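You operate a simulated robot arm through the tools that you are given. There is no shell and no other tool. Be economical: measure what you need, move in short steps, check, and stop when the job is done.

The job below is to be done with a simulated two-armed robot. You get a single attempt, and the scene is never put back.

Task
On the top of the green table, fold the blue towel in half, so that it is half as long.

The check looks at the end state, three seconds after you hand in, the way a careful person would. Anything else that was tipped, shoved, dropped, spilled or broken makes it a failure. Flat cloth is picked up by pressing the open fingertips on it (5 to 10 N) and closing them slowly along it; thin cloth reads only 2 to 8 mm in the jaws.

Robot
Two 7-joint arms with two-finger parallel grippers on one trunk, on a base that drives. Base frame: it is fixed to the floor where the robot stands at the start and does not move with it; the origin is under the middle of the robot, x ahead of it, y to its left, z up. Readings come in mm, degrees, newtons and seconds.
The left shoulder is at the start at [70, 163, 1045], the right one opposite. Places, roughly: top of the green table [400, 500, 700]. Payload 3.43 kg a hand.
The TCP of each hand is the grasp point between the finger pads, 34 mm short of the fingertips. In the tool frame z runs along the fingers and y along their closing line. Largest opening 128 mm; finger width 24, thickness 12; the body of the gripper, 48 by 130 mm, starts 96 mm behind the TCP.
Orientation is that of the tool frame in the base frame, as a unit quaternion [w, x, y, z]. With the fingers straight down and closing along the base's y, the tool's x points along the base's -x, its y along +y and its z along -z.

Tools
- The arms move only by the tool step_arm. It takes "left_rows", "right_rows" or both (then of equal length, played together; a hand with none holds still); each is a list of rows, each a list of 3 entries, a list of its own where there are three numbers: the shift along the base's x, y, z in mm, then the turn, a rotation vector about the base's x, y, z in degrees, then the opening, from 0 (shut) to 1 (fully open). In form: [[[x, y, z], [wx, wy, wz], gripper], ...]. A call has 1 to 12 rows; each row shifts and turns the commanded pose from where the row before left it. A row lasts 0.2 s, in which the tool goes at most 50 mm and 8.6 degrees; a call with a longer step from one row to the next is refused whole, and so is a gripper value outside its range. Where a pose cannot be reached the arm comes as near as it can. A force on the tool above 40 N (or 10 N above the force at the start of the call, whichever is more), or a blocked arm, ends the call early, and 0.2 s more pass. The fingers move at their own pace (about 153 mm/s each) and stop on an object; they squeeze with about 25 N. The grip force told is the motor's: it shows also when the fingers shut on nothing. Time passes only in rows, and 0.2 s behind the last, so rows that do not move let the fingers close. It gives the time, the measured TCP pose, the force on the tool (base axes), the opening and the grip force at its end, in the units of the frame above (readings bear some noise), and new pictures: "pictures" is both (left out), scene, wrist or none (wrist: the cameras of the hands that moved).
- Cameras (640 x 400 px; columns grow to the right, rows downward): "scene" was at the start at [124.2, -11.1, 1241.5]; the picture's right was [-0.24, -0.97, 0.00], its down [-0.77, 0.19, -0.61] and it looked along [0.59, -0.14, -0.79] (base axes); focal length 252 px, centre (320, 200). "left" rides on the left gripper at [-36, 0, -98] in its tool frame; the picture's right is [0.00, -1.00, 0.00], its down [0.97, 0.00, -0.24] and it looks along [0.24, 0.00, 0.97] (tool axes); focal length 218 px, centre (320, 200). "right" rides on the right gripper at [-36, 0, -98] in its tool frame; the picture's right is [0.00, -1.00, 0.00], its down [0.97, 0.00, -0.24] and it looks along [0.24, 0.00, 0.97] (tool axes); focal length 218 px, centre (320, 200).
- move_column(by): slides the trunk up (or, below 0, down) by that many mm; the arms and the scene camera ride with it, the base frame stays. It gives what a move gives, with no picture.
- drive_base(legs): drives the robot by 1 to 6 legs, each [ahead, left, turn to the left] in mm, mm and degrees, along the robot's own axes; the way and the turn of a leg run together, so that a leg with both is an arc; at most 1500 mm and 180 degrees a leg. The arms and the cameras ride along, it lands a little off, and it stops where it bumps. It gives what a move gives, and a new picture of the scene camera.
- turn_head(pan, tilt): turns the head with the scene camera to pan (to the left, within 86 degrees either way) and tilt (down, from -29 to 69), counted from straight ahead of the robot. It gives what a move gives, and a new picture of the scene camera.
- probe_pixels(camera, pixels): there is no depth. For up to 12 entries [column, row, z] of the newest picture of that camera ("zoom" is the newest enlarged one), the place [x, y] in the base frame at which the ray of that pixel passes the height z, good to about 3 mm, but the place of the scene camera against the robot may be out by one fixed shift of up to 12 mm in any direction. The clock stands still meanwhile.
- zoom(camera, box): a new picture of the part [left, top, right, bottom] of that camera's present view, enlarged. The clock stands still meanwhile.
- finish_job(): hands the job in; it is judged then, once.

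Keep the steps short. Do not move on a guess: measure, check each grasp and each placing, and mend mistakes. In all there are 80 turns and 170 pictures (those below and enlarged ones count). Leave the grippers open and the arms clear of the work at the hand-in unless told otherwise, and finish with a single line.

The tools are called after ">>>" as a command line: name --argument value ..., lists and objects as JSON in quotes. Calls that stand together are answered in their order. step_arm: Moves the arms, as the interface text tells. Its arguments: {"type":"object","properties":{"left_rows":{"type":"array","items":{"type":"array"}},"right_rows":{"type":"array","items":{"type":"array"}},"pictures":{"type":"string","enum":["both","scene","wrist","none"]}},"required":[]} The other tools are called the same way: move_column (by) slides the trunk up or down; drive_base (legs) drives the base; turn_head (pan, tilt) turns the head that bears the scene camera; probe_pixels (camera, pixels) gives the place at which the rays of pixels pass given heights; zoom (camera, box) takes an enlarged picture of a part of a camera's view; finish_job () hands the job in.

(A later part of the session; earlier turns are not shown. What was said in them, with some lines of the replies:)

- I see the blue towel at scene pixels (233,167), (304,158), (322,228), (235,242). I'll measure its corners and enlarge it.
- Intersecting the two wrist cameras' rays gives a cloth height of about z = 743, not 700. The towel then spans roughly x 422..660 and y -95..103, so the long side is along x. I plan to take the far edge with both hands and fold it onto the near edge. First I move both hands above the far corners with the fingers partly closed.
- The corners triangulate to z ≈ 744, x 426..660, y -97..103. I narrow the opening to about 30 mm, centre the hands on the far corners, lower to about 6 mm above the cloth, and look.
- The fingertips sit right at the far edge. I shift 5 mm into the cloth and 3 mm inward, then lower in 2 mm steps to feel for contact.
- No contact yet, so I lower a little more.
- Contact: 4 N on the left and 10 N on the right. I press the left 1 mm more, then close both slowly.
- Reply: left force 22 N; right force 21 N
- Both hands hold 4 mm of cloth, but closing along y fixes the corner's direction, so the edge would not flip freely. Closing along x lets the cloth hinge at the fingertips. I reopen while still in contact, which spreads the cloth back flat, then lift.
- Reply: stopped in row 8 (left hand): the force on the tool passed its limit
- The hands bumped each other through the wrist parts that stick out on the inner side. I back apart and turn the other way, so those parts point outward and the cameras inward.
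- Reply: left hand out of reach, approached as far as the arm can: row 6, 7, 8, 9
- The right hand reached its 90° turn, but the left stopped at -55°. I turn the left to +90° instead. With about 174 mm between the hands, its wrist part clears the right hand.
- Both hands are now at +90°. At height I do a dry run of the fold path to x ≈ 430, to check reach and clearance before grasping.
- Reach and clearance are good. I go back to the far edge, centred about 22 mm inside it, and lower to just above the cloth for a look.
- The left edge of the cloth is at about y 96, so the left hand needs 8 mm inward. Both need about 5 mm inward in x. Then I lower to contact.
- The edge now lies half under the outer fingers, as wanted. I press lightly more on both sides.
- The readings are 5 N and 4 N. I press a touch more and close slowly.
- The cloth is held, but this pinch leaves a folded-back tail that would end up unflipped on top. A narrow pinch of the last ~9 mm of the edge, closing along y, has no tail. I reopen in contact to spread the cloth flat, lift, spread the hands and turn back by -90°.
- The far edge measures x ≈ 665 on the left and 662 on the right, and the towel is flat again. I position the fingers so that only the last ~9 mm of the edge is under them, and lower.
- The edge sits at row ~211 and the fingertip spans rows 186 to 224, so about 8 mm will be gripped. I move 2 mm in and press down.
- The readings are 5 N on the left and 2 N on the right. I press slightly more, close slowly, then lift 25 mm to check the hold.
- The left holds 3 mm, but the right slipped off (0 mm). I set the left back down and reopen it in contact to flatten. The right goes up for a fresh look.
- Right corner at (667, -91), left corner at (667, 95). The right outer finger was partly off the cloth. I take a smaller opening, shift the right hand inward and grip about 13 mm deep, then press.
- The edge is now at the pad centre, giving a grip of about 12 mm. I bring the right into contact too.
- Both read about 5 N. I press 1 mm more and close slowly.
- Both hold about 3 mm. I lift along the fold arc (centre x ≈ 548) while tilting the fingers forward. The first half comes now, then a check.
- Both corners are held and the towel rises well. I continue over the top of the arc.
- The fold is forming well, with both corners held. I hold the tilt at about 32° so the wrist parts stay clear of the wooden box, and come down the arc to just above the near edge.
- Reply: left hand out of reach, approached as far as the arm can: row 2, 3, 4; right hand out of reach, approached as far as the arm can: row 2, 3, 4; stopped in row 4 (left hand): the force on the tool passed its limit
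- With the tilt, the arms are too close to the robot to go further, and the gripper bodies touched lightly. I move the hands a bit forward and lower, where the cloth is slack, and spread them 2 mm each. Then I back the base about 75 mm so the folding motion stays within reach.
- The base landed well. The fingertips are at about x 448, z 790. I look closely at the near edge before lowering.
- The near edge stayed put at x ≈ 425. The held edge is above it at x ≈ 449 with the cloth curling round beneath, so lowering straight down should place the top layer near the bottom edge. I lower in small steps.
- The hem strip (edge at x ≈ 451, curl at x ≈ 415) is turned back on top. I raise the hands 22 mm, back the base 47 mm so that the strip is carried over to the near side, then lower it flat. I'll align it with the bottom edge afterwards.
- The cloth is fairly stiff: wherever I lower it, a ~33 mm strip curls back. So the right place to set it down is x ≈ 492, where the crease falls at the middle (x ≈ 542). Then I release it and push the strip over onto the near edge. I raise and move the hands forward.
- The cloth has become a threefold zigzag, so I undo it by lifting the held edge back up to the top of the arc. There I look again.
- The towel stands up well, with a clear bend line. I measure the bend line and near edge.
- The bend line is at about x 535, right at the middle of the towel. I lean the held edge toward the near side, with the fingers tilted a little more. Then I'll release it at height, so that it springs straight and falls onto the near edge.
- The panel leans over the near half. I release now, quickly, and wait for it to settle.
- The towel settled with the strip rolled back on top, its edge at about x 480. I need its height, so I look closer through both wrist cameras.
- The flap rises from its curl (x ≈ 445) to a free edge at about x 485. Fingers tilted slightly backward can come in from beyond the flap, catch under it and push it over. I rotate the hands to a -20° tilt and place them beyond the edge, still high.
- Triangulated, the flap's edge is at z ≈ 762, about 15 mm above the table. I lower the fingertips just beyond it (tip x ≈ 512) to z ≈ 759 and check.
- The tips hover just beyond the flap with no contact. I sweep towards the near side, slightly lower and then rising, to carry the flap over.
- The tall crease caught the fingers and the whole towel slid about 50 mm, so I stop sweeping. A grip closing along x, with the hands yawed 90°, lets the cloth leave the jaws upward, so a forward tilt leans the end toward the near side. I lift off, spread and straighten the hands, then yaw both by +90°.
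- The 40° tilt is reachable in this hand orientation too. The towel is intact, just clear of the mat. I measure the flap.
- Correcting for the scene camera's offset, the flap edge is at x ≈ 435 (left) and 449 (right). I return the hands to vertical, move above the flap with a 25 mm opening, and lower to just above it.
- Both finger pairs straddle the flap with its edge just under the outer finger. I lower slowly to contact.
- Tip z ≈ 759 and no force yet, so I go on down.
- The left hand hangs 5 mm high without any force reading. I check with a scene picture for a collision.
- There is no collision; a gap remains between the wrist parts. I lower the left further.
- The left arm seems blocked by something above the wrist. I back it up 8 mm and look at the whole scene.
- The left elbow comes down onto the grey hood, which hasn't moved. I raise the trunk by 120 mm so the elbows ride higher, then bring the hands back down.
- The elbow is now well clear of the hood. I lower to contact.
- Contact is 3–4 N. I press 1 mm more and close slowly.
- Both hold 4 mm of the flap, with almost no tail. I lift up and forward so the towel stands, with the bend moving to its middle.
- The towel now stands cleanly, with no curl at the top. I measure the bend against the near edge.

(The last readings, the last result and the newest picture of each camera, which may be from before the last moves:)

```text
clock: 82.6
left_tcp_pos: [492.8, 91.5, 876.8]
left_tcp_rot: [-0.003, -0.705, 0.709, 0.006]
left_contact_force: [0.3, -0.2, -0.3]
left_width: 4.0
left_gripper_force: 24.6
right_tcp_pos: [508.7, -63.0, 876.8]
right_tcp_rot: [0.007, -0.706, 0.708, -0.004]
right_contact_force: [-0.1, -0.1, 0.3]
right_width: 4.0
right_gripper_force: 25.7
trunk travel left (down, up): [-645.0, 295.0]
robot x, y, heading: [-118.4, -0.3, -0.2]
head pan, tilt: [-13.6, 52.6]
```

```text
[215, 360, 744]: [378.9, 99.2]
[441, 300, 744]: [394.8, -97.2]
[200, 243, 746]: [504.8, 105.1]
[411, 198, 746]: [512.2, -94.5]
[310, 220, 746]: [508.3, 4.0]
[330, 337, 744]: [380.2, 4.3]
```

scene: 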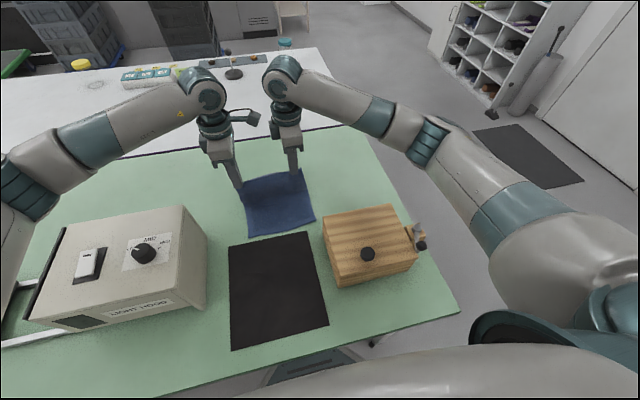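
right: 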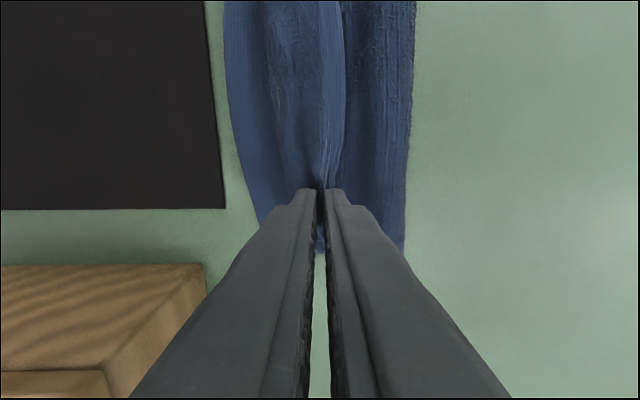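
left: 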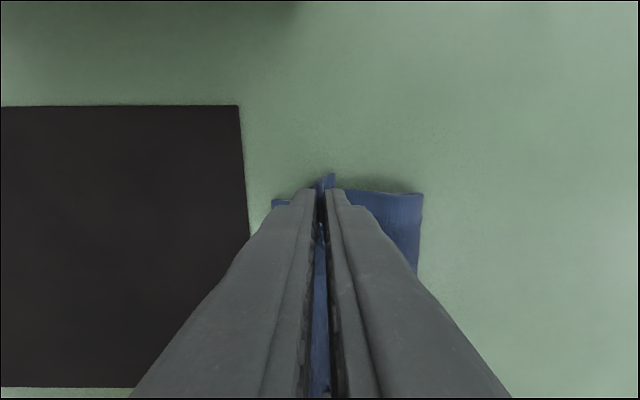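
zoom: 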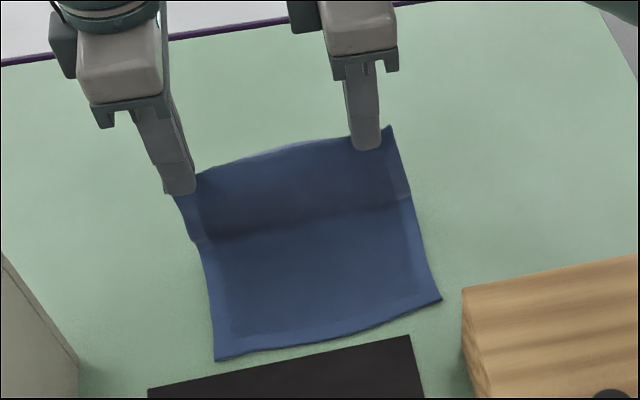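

The bend lies at the middle, about 120 mm from the near edge. I now lean it over along the arc while tilting to 40°, stopping just above the near edge.

>>> step_arm --left_rows '[[[-16, 0, -3.2], [0, -5, 0], 0], [[-16, 0, -3.3], [0, -5, 0], 0], [[-17.3, 0, -9.2], [0, -5, 0], 0], [[-17.3, 0, -9.3], [0, -5, 0], 0], [[-11.2, 0, -10.3], [0, -5, 0], 0], [[-11.2, 0, -10.3], [0, -5, 0], 0], [[-8.5, 0, -12.7], [0, -5, 0], 0], [[-8.5, 0, -12.7], [0, -5, 0], 0], [[0, 0, 0], [0, 0, 0], 0]]' --right_rows '[[[-16, 0, -3.2], [0, -5, 0], 0], [[-16, 0, -3.3], [0, -5, 0], 0], [[-17.3, 0, -9.2], [0, -5, 0], 0], [[-17.3, 0, -9.3], [0, -5, 0], 0], [[-11.2, 0, -10.3], [0, -5, 0], 0], [[-11.2, 0, -10.3], [0, -5, 0], 0], [[-8.5, 0, -12.7], [0, -5, 0], 0], [[-8.5, 0, -12.7], [0, -5, 0], 0], [[0, 0, 0], [0, 0, 0], 0]]' --pictures "both"

>>> zoom --camera "scene" --box '[200, 130, 360, 250]'

```text
clock: 84.6
left_tcp_pos: [389.5, 92.5, 805.4]
left_tcp_rot: [0.24, -0.664, 0.667, -0.238]
left_contact_force: [-0.8, -0.8, 0.2]
left_width: 3.8
left_gripper_force: 25.1
right_tcp_pos: [401.8, -64.0, 805.7]
right_tcp_rot: [0.249, -0.662, 0.663, -0.245]
right_contact_force: [0.4, 0.9, -0.5]
right_width: 3.9
right_gripper_force: 24.9
trunk travel left (down, up): [-645.0, 295.0]
robot x, y, heading: [-122.0, -2.6, -0.0]
head pan, tilt: [-13.6, 52.6]
```

scene: 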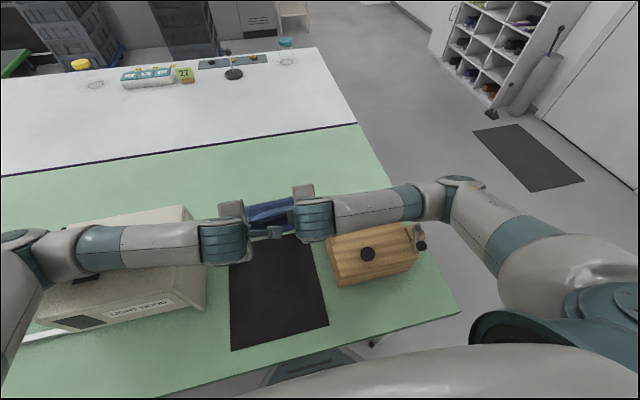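
right: 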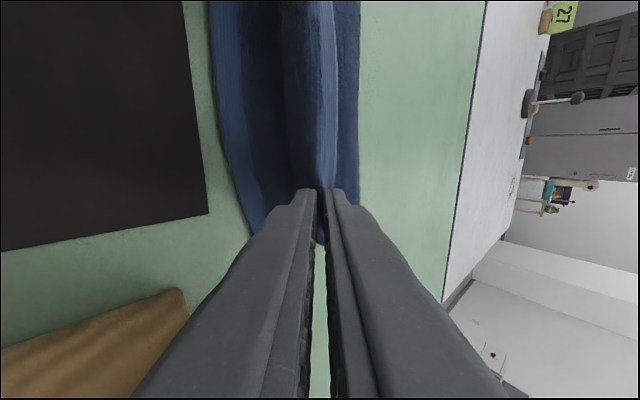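
left: 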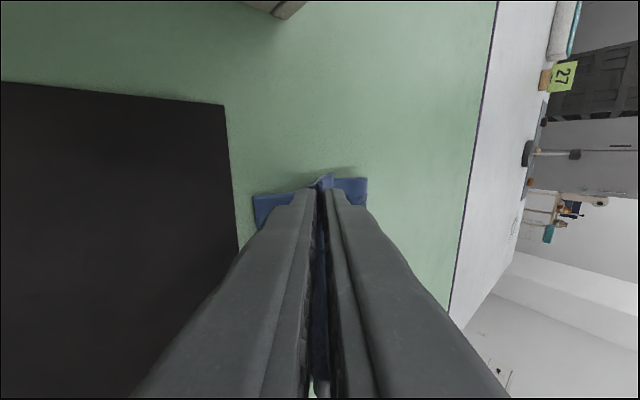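

```text
3.33 times, centred on (280, 190) of scene
```

zoom: 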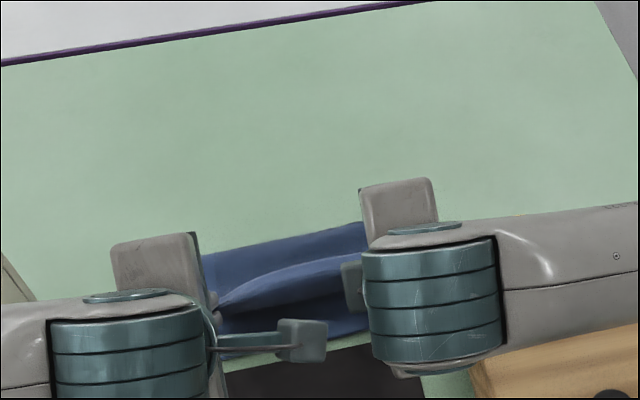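

The top is over the near edge, with the fingertips at z ≈ 779. I release here, so the end springs straight towards the near side, and withdraw backward along the fingers.

>>> step_arm --left_rows '[[[0, 0, -4], [0, 0, 0], 0], [[0, 0, 0], [0, 0, 0], 0.25], [[0, 0, 0], [0, 0, 0], 0.25], [[0, 0, 0], [0, 0, 0], 0.25], [[-10, 0, 12], [0, 0, 0], 0.25], [[-10, 0, 13], [0, 0, 0], 0.25], [[-10, 0, 20], [0, 0, 0], 0.25], [[0, 0, 30], [0, 0, 0], 0.25], [[0, 0, 40], [0, 0, 0], 0.25]]' --right_rows '[[[0, 0, -4], [0, 0, 0], 0], [[0, 0, 0], [0, 0, 0], 0.25], [[0, 0, 0], [0, 0, 0], 0.25], [[0, 0, 0], [0, 0, 0], 0.25], [[-10, 0, 12], [0, 0, 0], 0.25], [[-10, 0, 13], [0, 0, 0], 0.25], [[-10, 0, 20], [0, 0, 0], 0.25], [[0, 0, 30], [0, 0, 0], 0.25], [[0, 0, 40], [0, 0, 0], 0.25]]' --pictures "both"

>>> zoom --camera "scene" --box '[200, 150, 360, 250]'

```text
clock: 86.6
left_tcp_pos: [361.7, 87.9, 913.1]
left_tcp_rot: [0.239, -0.664, 0.667, -0.237]
left_contact_force: [-0.7, 0.1, 1.0]
left_width: 31.9
left_gripper_force: 0.1
left hand out of reach, approached as far as the arm can: row 9
right_tcp_pos: [370.6, -66.9, 919.2]
right_tcp_rot: [0.247, -0.662, 0.664, -0.247]
right_contact_force: [-1.4, -0.5, 1.0]
right_width: 32.0
right_gripper_force: 0.1
trunk travel left (down, up): [-645.0, 295.0]
robot x, y, heading: [-119.6, -2.9, -0.2]
head pan, tilt: [-13.6, 52.6]
```

scene: 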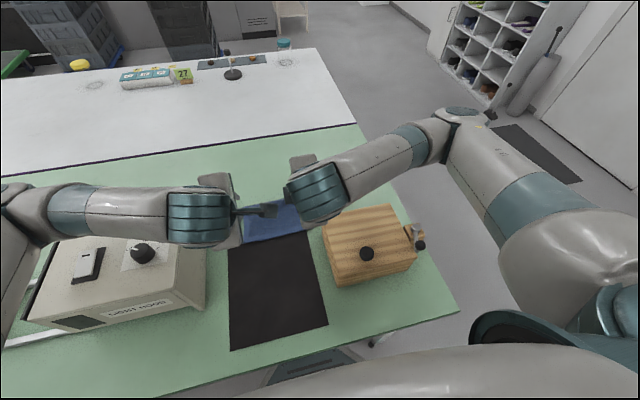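
right: 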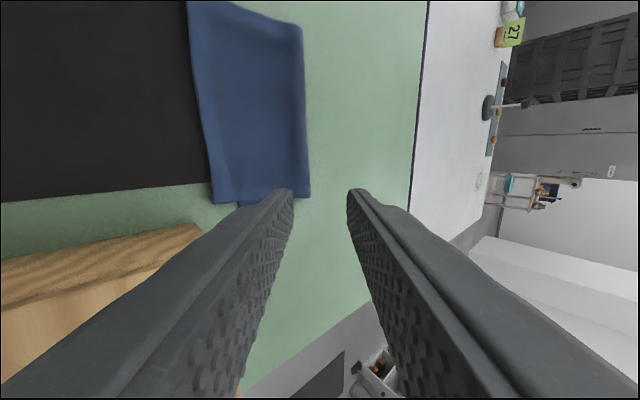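
left: 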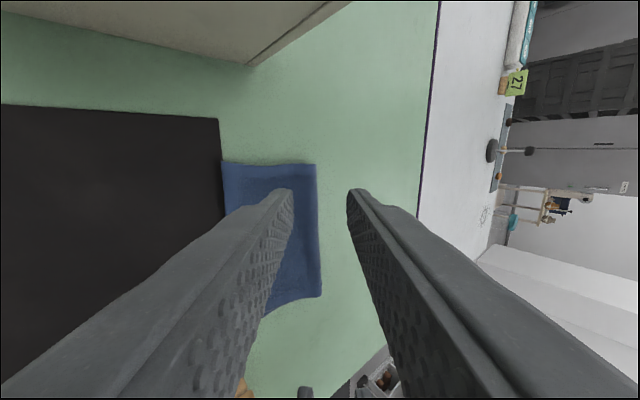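

```text
4.00 times, centred on (280, 200) of scene
```

zoom: 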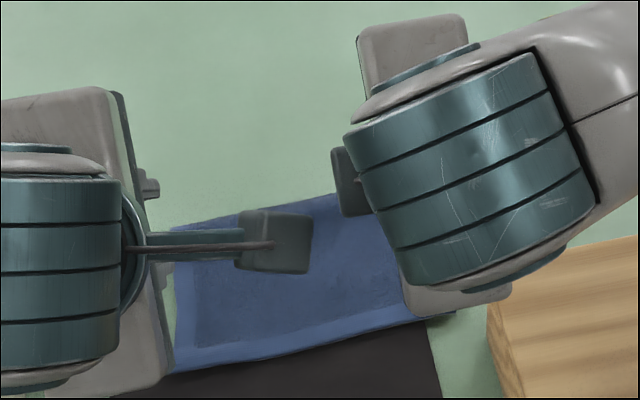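

It worked: the end flipped over and lies hem-side towards the near edge. I clear the hands outward and up for a full look.

>>> step_arm --left_rows '[[[5, 15, 5], [0, 8, 0], 0.3], [[5, 15, 5], [0, 8, 0], 0.3], [[5, 15, 10], [0, 8, 0], 0.3], [[5, 15, 10], [0, 8, 0], 0.3], [[5, 20, 10], [0, 8, 0], 0.3], [[10, 30, 10], [0, 0, 0], 0.3], [[10, 30, 10], [0, 0, 0], 0.3], [[10, 30, 0], [0, 0, 0], 0.3]]' --right_rows '[[[5, -15, 5], [0, 8, 0], 0.3], [[5, -15, 5], [0, 8, 0], 0.3], [[5, -15, 10], [0, 8, 0], 0.3], [[5, -15, 10], [0, 8, 0], 0.3], [[5, -20, 10], [0, 8, 0], 0.3], [[10, -30, 10], [0, 0, 0], 0.3], [[10, -30, 10], [0, 0, 0], 0.3], [[10, -30, 0], [0, 0, 0], 0.3]]' --pictures "scene"

>>> zoom --camera "scene" --box '[210, 160, 350, 260]'

```text
clock: 88.4
left_tcp_pos: [417.8, 261.0, 974.7]
left_tcp_rot: [-0.003, -0.706, 0.708, 0.005]
left_contact_force: [-0.1, 0.4, -0.1]
left_width: 38.4
left_gripper_force: 0.0
right_tcp_pos: [427.7, -234.4, 978.1]
right_tcp_rot: [0.007, -0.705, 0.709, -0.004]
right_contact_force: [0.4, 0.1, 0.1]
right_width: 38.4
right_gripper_force: 0.1
trunk travel left (down, up): [-645.0, 295.0]
robot x, y, heading: [-124.3, -4.3, -0.1]
head pan, tilt: [-13.6, 52.6]
```

scene: 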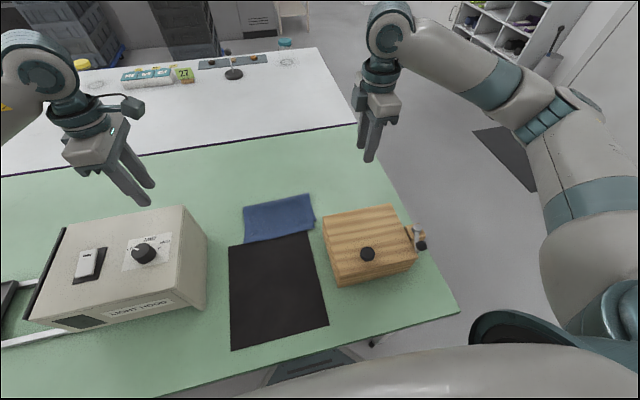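

```text
4.00 times, centred on (280, 210) of scene
```

zoom: 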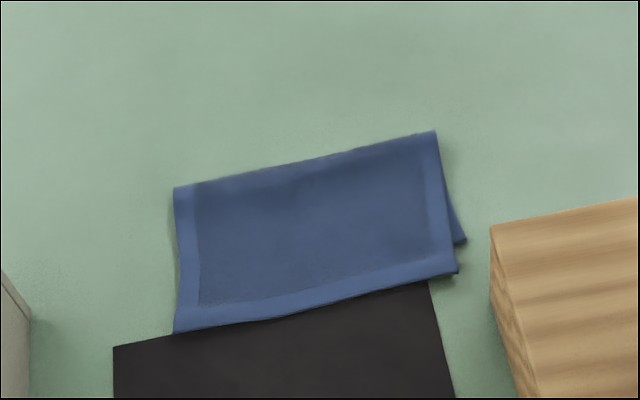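

A nice fold. I measure the edges and the overhang at the right, where the bottom corner peeks out.

>>> probe_pixels --camera "zoom" --pixels '[[175, 332, 748], [457, 274, 748], [174, 188, 752], [436, 132, 752], [466, 242, 744], [285, 317, 748], [114, 347, 744], [428, 281, 744]]'

>>> zoom --camera "scene" --box '[235, 185, 325, 250]'

```text
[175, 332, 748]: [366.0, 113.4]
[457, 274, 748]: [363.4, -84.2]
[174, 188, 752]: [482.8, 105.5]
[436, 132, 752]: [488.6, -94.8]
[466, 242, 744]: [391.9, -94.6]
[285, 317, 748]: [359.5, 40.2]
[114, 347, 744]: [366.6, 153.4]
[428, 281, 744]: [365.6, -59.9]
```

```text
6.15 times, centred on (280, 218) of scene
```

zoom: 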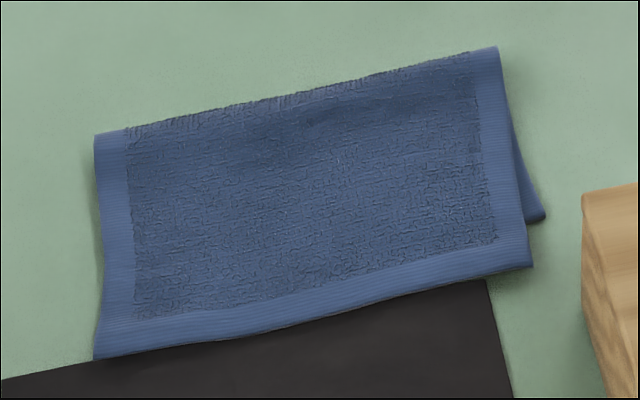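

The top overshoots the bottom edge by about 13 mm on the left and 28 mm on the right. I'll fine-align it: pinch the top layer's near edge, closing along y, and shift it forward slightly. First I yaw the hands back.

>>> step_arm --left_rows '[[[0, 0, 0], [0, 0, -8.2], 0.22], [[0, 0, 0], [0, 0, -8.2], 0.22], [[0, 0, 0], [0, 0, -8.2], 0.22], [[0, 0, 0], [0, 0, -8.2], 0.22], [[0, 0, 0], [0, 0, -8.2], 0.22], [[0, 0, 0], [0, 0, -8.2], 0.22], [[0, 0, 0], [0, 0, -8.2], 0.22], [[0, 0, 0], [0, 0, -8.2], 0.22], [[0, 0, 0], [0, 0, -8.2], 0.22], [[0, 0, 0], [0, 0, -8.2], 0.22], [[0, 0, 0], [0, 0, -8], 0.22]]' --right_rows '[[[0, 0, 0], [0, 0, -8.2], 0.22], [[0, 0, 0], [0, 0, -8.2], 0.22], [[0, 0, 0], [0, 0, -8.2], 0.22], [[0, 0, 0], [0, 0, -8.2], 0.22], [[0, 0, 0], [0, 0, -8.2], 0.22], [[0, 0, 0], [0, 0, -8.2], 0.22], [[0, 0, 0], [0, 0, -8.2], 0.22], [[0, 0, 0], [0, 0, -8.2], 0.22], [[0, 0, 0], [0, 0, -8.2], 0.22], [[0, 0, 0], [0, 0, -8.2], 0.22], [[0, 0, 0], [0, 0, -8], 0.22]]' --pictures "none"

>>> step_arm --left_rows '[[[-10, -43, 0], [0, 0, 0], 0.22], [[-10, -43, 0], [0, 0, 0], 0.22], [[-10, -43, -10], [0, 0, 0], 0.22], [[-9, -43, -30], [0, 0, 0], 0.22], [[-9, 0, -40], [0, 0, 0], 0.22], [[0, 0, -45], [0, 0, 0], 0.22], [[0, 0, 0], [0, 0, 0], 0.22]]' --right_rows '[[[-11, 43, 0], [0, 0, 0], 0.22], [[-11, 43, 0], [0, 0, 0], 0.22], [[-11, 43, -10], [0, 0, 0], 0.22], [[-12, 43, -30], [0, 0, 0], 0.22], [[-12, 0, -40], [0, 0, 0], 0.22], [[0, 0, -45], [0, 0, 0], 0.22], [[0, 0, 0], [0, 0, 0], 0.22]]' --pictures "both"

```text
clock: 90.8
left_tcp_pos: [416.5, 259.2, 975.6]
left_tcp_rot: [0.001, 0.003, 1.0, 0.005]
left_contact_force: [-0.3, 0.2, -0.2]
left_width: 28.2
left_gripper_force: 0.1
right_tcp_pos: [426.0, -235.2, 977.7]
right_tcp_rot: [0.001, 0.003, 1.0, -0.007]
right_contact_force: [0.4, 0.0, -0.6]
right_width: 28.2
right_gripper_force: 0.0
trunk travel left (down, up): [-645.0, 295.0]
robot x, y, heading: [-123.5, 1.0, -0.3]
head pan, tilt: [-13.6, 52.6]
```

```text
refused: row 4 steps farther than a row can; nothing moved
```

That was a step too long; I split it.

>>> step_arm --left_rows '[[[-10, -43, 0], [0, 0, 0], 0.22], [[-10, -43, 0], [0, 0, 0], 0.22], [[-9, -43, 0], [0, 0, 0], 0.22], [[-9, -43, 0], [0, 0, 0], 0.22], [[-8, 0, -40], [0, 0, 0], 0.22], [[0, 0, -45], [0, 0, 0], 0.22], [[0, 0, -45], [0, 0, 0], 0.22], [[0, 0, 0], [0, 0, 0], 0.22]]' --right_rows '[[[-11, 43, 0], [0, 0, 0], 0.22], [[-11, 43, 0], [0, 0, 0], 0.22], [[-11, 43, 0], [0, 0, 0], 0.22], [[-11, 43, 0], [0, 0, 0], 0.22], [[-12, 0, -40], [0, 0, 0], 0.22], [[0, 0, -45], [0, 0, 0], 0.22], [[0, 0, -45], [0, 0, 0], 0.22], [[0, 0, 0], [0, 0, 0], 0.22]]' --pictures "both"

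```text
clock: 92.6
left_tcp_pos: [370.5, 88.0, 845.0]
left_tcp_rot: [0.002, 0.003, 1.0, 0.005]
left_contact_force: [-0.4, -0.3, -0.4]
left_width: 28.3
left_gripper_force: 0.0
right_tcp_pos: [370.3, -63.6, 846.4]
right_tcp_rot: [0.001, 0.002, 1.0, -0.006]
right_contact_force: [0.3, -0.2, 0.0]
right_width: 28.1
right_gripper_force: 0.0
trunk travel left (down, up): [-645.0, 295.0]
robot x, y, heading: [-121.8, -1.8, -0.1]
head pan, tilt: [-13.6, 52.6]
```

scene: 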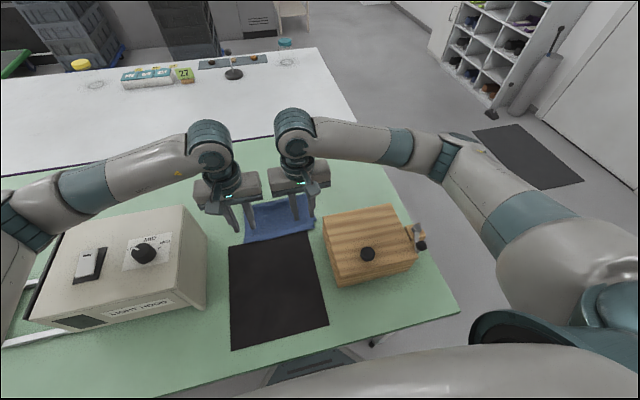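
right: 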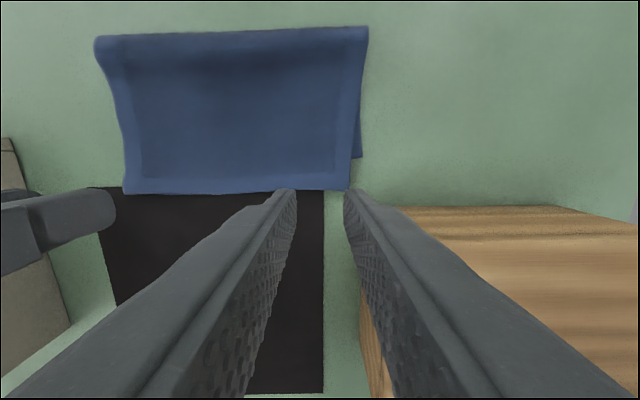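
left: 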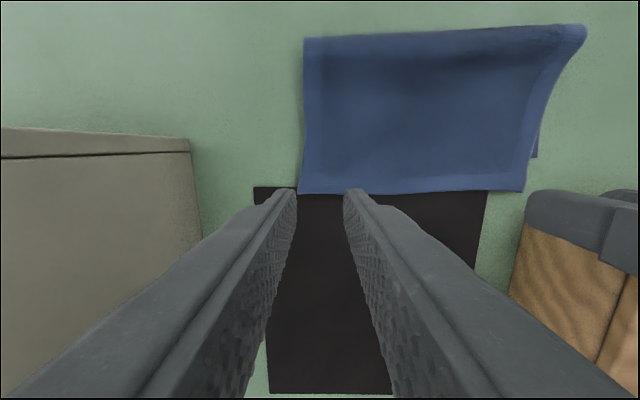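

The top edge is at x ≈ 365–368 and the bottom right corner at x ≈ 397. I adjust y, then lower slowly towards the edge.

>>> step_arm --left_rows '[[[0, -6, -25], [0, 0, 0], 0.22], [[0, 0, -25], [0, 0, 0], 0.22], [[0, 0, -6], [0, 0, 0], 0.22], [[0, 0, -3], [0, 0, 0], 0.22], [[0, 0, -2], [0, 0, 0], 0.22], [[0, 0, 0], [0, 0, 0], 0.22]]' --right_rows '[[[0, 2, -25], [0, 0, 0], 0.22], [[0, 0, -25], [0, 0, 0], 0.22], [[0, 0, -7], [0, 0, 0], 0.22], [[0, 0, -3], [0, 0, 0], 0.22], [[0, 0, -2], [0, 0, 0], 0.22], [[0, 0, 0], [0, 0, 0], 0.22]]' --pictures "none"

```text
clock: 94.0
left_tcp_pos: [371.3, 83.2, 784.5]
left_tcp_rot: [0.001, 0.003, 1.0, 0.006]
left_contact_force: [0.1, 1.0, 0.7]
left_width: 28.3
left_gripper_force: 0.1
right_tcp_pos: [369.8, -61.0, 786.4]
right_tcp_rot: [0.001, 0.002, 1.0, -0.007]
right_contact_force: [0.4, -1.1, 1.5]
right_width: 28.4
right_gripper_force: 0.0
trunk travel left (down, up): [-645.0, 295.0]
robot x, y, heading: [-122.9, -0.2, 0.0]
head pan, tilt: [-13.6, 52.6]
```

Almost in contact. I step down further.

>>> step_arm --left_rows '[[[0, 0, -2], [0, 0, 0], 0.22], [[0, 0, -1.5], [0, 0, 0], 0.22], [[0, 0, -1], [0, 0, 0], 0.22], [[0, 0, 0], [0, 0, 0], 0.22]]' --right_rows '[[[0, 0, -2], [0, 0, 0], 0.22], [[0, 0, -2], [0, 0, 0], 0.22], [[0, 0, -1.5], [0, 0, 0], 0.22], [[0, 0, 0], [0, 0, 0], 0.22]]' --pictures "none"

```text
clock: 95.0
left_tcp_pos: [370.6, 83.2, 780.9]
left_tcp_rot: [0.002, 0.002, 1.0, 0.005]
left_contact_force: [-0.3, 0.6, 6.2]
left_width: 27.9
left_gripper_force: 0.0
right_tcp_pos: [369.9, -60.0, 780.4]
right_tcp_rot: [0.001, 0.002, 1.0, -0.007]
right_contact_force: [0.7, -1.0, 2.1]
right_width: 27.9
right_gripper_force: 0.0
trunk travel left (down, up): [-645.0, 295.0]
robot x, y, heading: [-121.4, -3.8, -0.2]
head pan, tilt: [-13.6, 52.6]
```

I close slowly, with the right pressed a little more.

>>> step_arm --left_rows '[[[0, 0, 0], [0, 0, 0], 0.21], [[0, 0, -0.3], [0, 0, 0], 0.18], [[0, 0, 0], [0, 0, 0], 0.15], [[0, 0, 0], [0, 0, 0], 0.12], [[0, 0, 0], [0, 0, 0], 0.09], [[0, 0, 0], [0, 0, 0], 0.06], [[0, 0, 0], [0, 0, 0], 0.03], [[0, 0, 0], [0, 0, 0], 0], [[0, 0, 0], [0, 0, 0], 0]]' --right_rows '[[[0, 0, -1], [0, 0, 0], 0.21], [[0, 0, -0.8], [0, 0, 0], 0.18], [[0, 0, 0], [0, 0, 0], 0.15], [[0, 0, 0], [0, 0, 0], 0.12], [[0, 0, 0], [0, 0, 0], 0.09], [[0, 0, 0], [0, 0, 0], 0.06], [[0, 0, 0], [0, 0, 0], 0.03], [[0, 0, 0], [0, 0, 0], 0], [[0, 0, 0], [0, 0, 0], 0]]' --pictures "none"

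```text
clock: 97.0
left_tcp_pos: [370.2, 82.5, 780.2]
left_tcp_rot: [0.002, 0.002, 1.0, 0.005]
left_contact_force: [0.3, -3.7, 10.0]
left_width: 3.5
left_gripper_force: 25.3
right_tcp_pos: [369.7, -60.2, 780.0]
right_tcp_rot: [0.002, 0.001, 1.0, -0.007]
right_contact_force: [-0.2, 1.8, 6.7]
right_width: 0.2
right_gripper_force: 25.0
trunk travel left (down, up): [-645.0, 295.0]
robot x, y, heading: [-121.9, -3.0, 0.1]
head pan, tilt: [-13.6, 52.6]
```

The left holds, but the right slipped. I reopen the right, press a bit harder and close again.

>>> step_arm --right_rows '[[[0, 0, 6], [0, 0, 0], 0.1], [[4, 0, 0], [0, 0, 0], 0.24], [[0, 0, -6], [0, 0, 0], 0.24], [[0, 0, -1.2], [0, 0, 0], 0.24], [[0, 0, -0.5], [0, 0, 0], 0.2], [[0, 0, 0], [0, 0, 0], 0.16], [[0, 0, 0], [0, 0, 0], 0.12], [[0, 0, 0], [0, 0, 0], 0.08], [[0, 0, 0], [0, 0, 0], 0.04], [[0, 0, 0], [0, 0, 0], 0], [[0, 0, 0], [0, 0, 0], 0]]' --pictures "wrist"

```text
clock: 99.4
left_tcp_pos: [369.3, 83.9, 780.9]
left_tcp_rot: [0.002, 0.002, 1.0, 0.005]
left_contact_force: [1.0, -4.7, 4.6]
left_width: 3.2
left_gripper_force: 24.9
right_tcp_pos: [373.2, -58.5, 778.6]
right_tcp_rot: [0.004, 0.002, 1.0, -0.007]
right_contact_force: [5.6, 7.1, 37.8]
right_width: 4.0
right_gripper_force: 25.2
trunk travel left (down, up): [-645.0, 295.0]
robot x, y, heading: [-119.4, -2.6, 0.2]
head pan, tilt: [-13.6, 52.6]
```

right: 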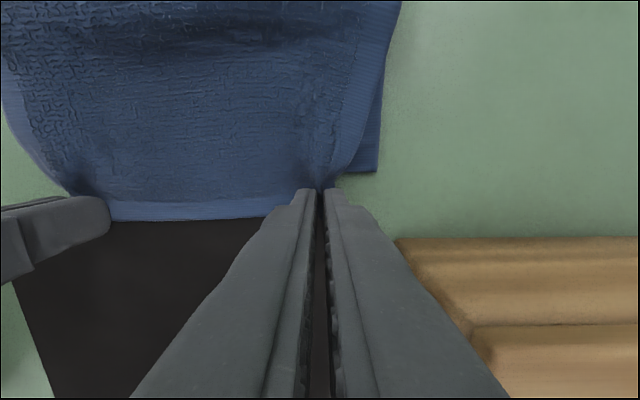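

Both hold now. I lift 12 mm, shift the top edge forward (left 13 mm, right 24 mm) and a little to the right, lower, and look before opening.

>>> step_arm --left_rows '[[[0, 0, 6], [0, 0, 0], 0], [[0, 0, 6], [0, 0, 0], 0], [[5, -2, 0], [0, 0, 0], 0], [[4, -2, 0], [0, 0, 0], 0], [[4, -2, 0], [0, 0, 0], 0], [[0, 0, -5], [0, 0, 0], 0], [[0, 0, -4], [0, 0, 0], 0], [[0, 0, 0], [0, 0, 0], 0]]' --right_rows '[[[0, 0, 7], [0, 0, 0], 0], [[0, 0, 7], [0, 0, 0], 0], [[8, -3, 0], [0, 0, 0], 0], [[8, -3, 0], [0, 0, 0], 0], [[8, -3, 0], [0, 0, 0], 0], [[0, 0, -5], [0, 0, 0], 0], [[0, 0, -4], [0, 0, 0], 0], [[0, 0, 0], [0, 0, 0], 0]]' --pictures "both"

```text
clock: 101.2
left_tcp_pos: [383.3, 76.0, 781.7]
left_tcp_rot: [0.002, 0.002, 1.0, 0.005]
left_contact_force: [0.7, -4.3, 1.7]
left_width: 3.6
left_gripper_force: 25.2
right_tcp_pos: [396.9, -68.4, 782.4]
right_tcp_rot: [0.002, 0.003, 1.0, -0.006]
right_contact_force: [-0.3, 2.9, 1.3]
right_width: 3.2
right_gripper_force: 25.2
trunk travel left (down, up): [-645.0, 295.0]
robot x, y, heading: [-119.4, 0.2, 0.1]
head pan, tilt: [-13.6, 52.6]
```

scene: 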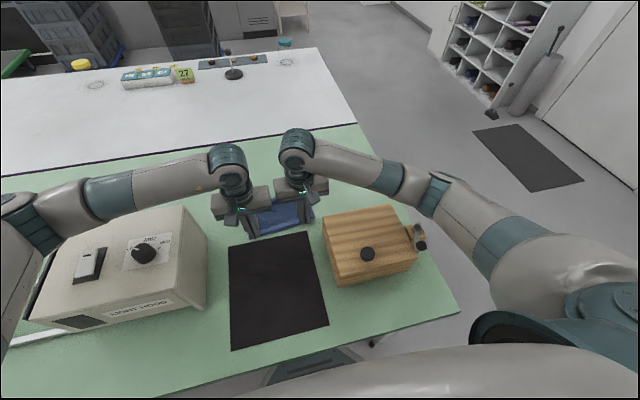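
right: 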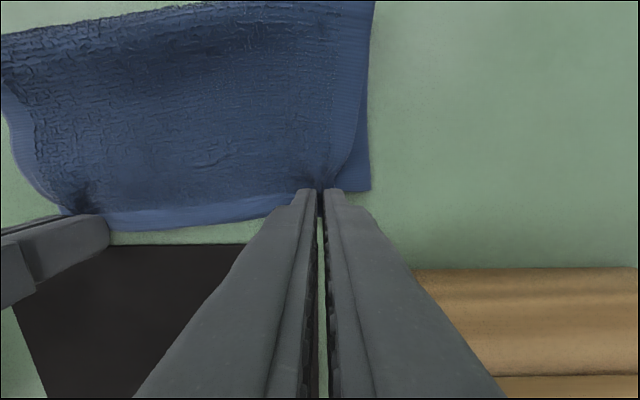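
left: 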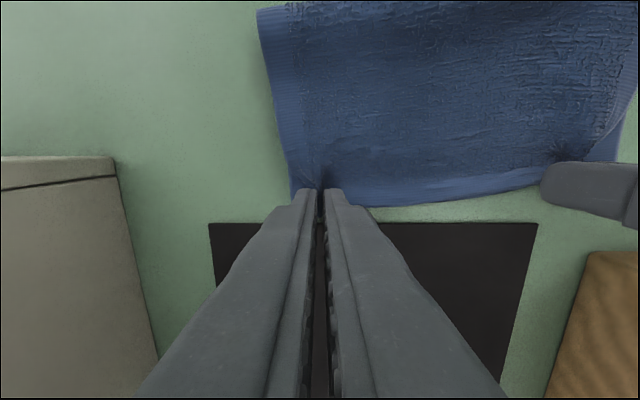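

The edges are now aligned and the mat is unmoved. I open slowly so the cloth spreads, then lift straight up and pull the hands apart.

>>> step_arm --left_rows '[[[0, 0, -1], [0, 0, 0], 0], [[0, 0, 0], [0, 0, 0], 0.06], [[0, 0, 0], [0, 0, 0], 0.12], [[0, 0, 0], [0, 0, 0], 0.18], [[0, 0, 0], [0, 0, 0], 0.24], [[0, 0, 10], [0, 0, 0], 0.26], [[0, 0, 30], [0, 0, 0], 0.3], [[0, 0, 45], [0, 0, 0], 0.3], [[0, 0, 45], [0, 0, 0], 0.3], [[0, 45, 0], [0, 0, 0], 0.3], [[0, 45, 0], [0, 0, 0], 0.3], [[0, 45, 0], [0, 0, 0], 0.3]]' --right_rows '[[[0, 0, -1], [0, 0, 0], 0], [[0, 0, 0], [0, 0, 0], 0.06], [[0, 0, 0], [0, 0, 0], 0.12], [[0, 0, 0], [0, 0, 0], 0.18], [[0, 0, 0], [0, 0, 0], 0.24], [[0, 0, 10], [0, 0, 0], 0.26], [[0, 0, 30], [0, 0, 0], 0.3], [[0, 0, 45], [0, 0, 0], 0.3], [[0, 0, 45], [0, 0, 0], 0.3], [[0, -45, 0], [0, 0, 0], 0.3], [[0, -45, 0], [0, 0, 0], 0.3], [[0, -45, 0], [0, 0, 0], 0.3]]' --pictures "scene"

>>> zoom --camera "scene" --box '[220, 170, 340, 250]'

```text
clock: 103.8
left_tcp_pos: [383.8, 183.4, 913.1]
left_tcp_rot: [0.001, 0.009, 1.0, -0.004]
left_contact_force: [-2.9, -23.3, -5.4]
left_width: 25.6
left_gripper_force: 0.1
right_tcp_pos: [400.1, -196.0, 910.0]
right_tcp_rot: [0.002, 0.004, 1.0, -0.005]
right_contact_force: [1.1, -0.7, -0.2]
right_width: 38.4
right_gripper_force: 0.0
trunk travel left (down, up): [-645.0, 295.0]
robot x, y, heading: [-125.7, 1.3, -0.1]
head pan, tilt: [-13.6, 52.6]
stopped in row 12 (left hand): the force on the tool passed its limit (the readings are from after the stop); the commanded pose is now the measured one
```

scene: 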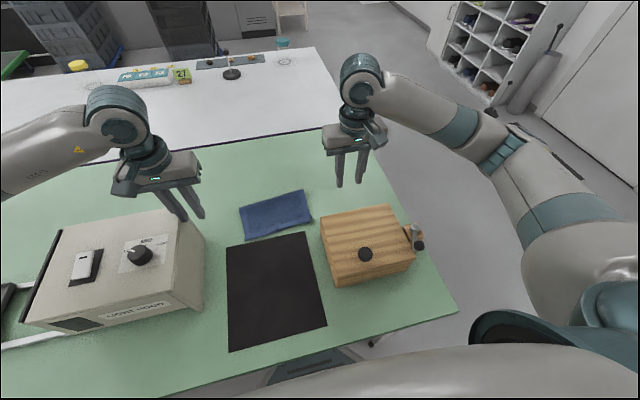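

```text
5.00 times, centred on (280, 210) of scene
```

zoom: 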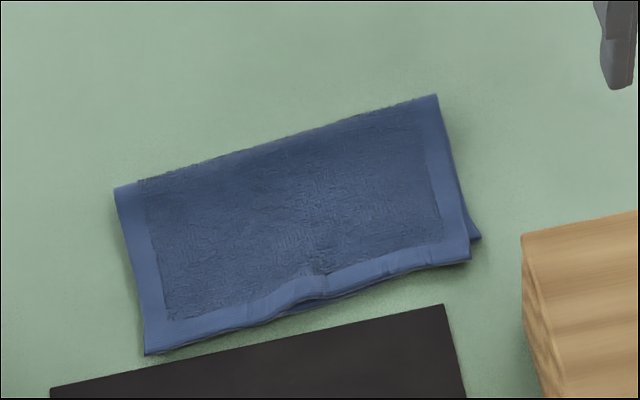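

The towel is folded neatly. But the left finger has bumped the hood's side at 23 N. I back off towards the right first, then go up.

>>> step_arm --left_rows '[[[0, -15, 0], [0, 0, 0], 0.2], [[0, -15, 0], [0, 0, 0], 0.2], [[5, 0, 40], [0, 0, 0], 0.2], [[5, 0, 40], [0, 0, 0], 0.2], [[0, 0, 40], [0, 0, 0], 0.3], [[0, 0, 0], [0, 0, 0], 0.3]]' --pictures "scene"

>>> zoom --camera "scene" --box '[0, 160, 340, 360]'

```text
clock: 105.2
left_tcp_pos: [393.2, 161.2, 1032.1]
left_tcp_rot: [0.003, 0.007, 1.0, -0.003]
left_contact_force: [0.1, 0.2, 0.0]
left_width: 38.3
left_gripper_force: 0.0
right_tcp_pos: [399.9, -191.6, 909.9]
right_tcp_rot: [0.002, 0.003, 1.0, -0.008]
right_contact_force: [-0.1, -0.8, 0.4]
right_width: 38.4
right_gripper_force: 0.0
trunk travel left (down, up): [-645.0, 295.0]
robot x, y, heading: [-119.2, 2.1, -0.3]
head pan, tilt: [-13.6, 52.6]
```

scene: 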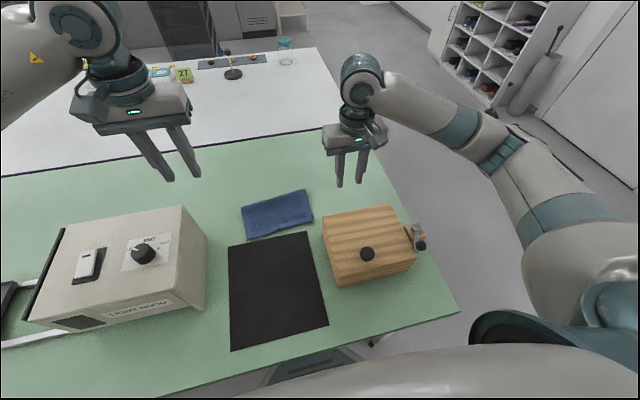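

```text
1.88 times, centred on (170, 260) of scene
```

zoom: 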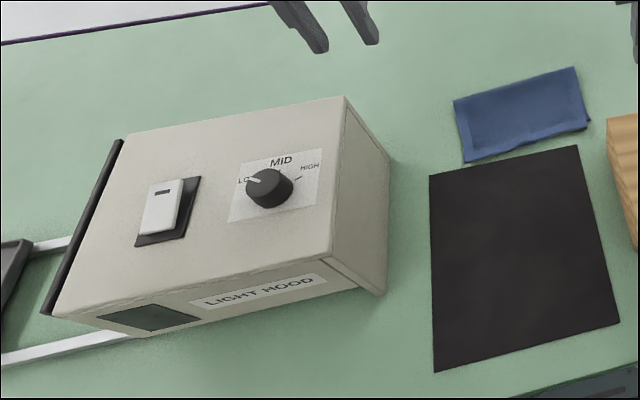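

The hood, knob and mat are where they were, and the towel is folded in half with the edges aligned. I open the grippers fully, raise the hands clear and check once more.

>>> step_arm --left_rows '[[[10, 0, 0], [0, 0, 0], 1], [[10, 0, 0], [0, 0, 0], 1], [[0, 0, 0], [0, 0, 0], 1]]' --right_rows '[[[10, -10, 40], [0, 0, 0], 1], [[10, -10, 40], [0, 0, 0], 1], [[0, 0, 0], [0, 0, 0], 1]]' --pictures "none"

>>> zoom --camera "scene" --box '[220, 170, 340, 250]'

>>> probe_pixels --camera "zoom" --pixels '[[115, 190, 750], [436, 95, 750], [145, 355, 747], [470, 258, 747], [480, 239, 744]]'

```text
clock: 106.0
left_tcp_pos: [413.8, 160.9, 1030.9]
left_tcp_rot: [0.003, 0.008, 1.0, -0.002]
left_contact_force: [-0.3, -0.3, 0.0]
left_width: 127.9
left_gripper_force: 0.1
right_tcp_pos: [418.6, -210.6, 990.9]
right_tcp_rot: [0.001, 0.003, 1.0, -0.008]
right_contact_force: [-0.2, -0.2, 0.5]
right_width: 128.4
right_gripper_force: 0.0
trunk travel left (down, up): [-645.0, 295.0]
robot x, y, heading: [-116.2, 1.4, -0.1]
head pan, tilt: [-13.6, 52.6]
```

```text
5.00 times, centred on (280, 210) of scene
```

zoom: 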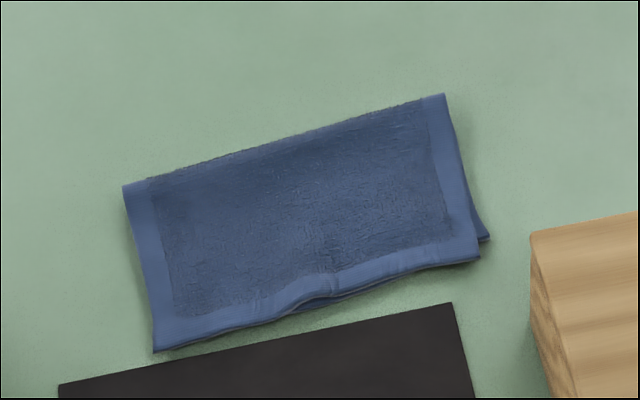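

```text
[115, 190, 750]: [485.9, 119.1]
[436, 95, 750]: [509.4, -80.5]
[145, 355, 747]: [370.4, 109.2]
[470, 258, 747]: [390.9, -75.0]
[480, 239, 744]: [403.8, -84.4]
```

The folded towel measures about 117 mm long against 235 mm before, with its edges within about 13 mm of each other. It lies flat, the hands are clear and open, and the other objects are where they were. I hand in.

>>> finish_job

```text
The job is handed in.
```

The blue towel is folded in half on the green table, about 117 mm long instead of 235 mm, with its edges within about 13 mm; it ended up about 40–50 mm nearer the robot, and the left arm touched the grey hood twice (once at 23 N), but the hood did not visibly move.
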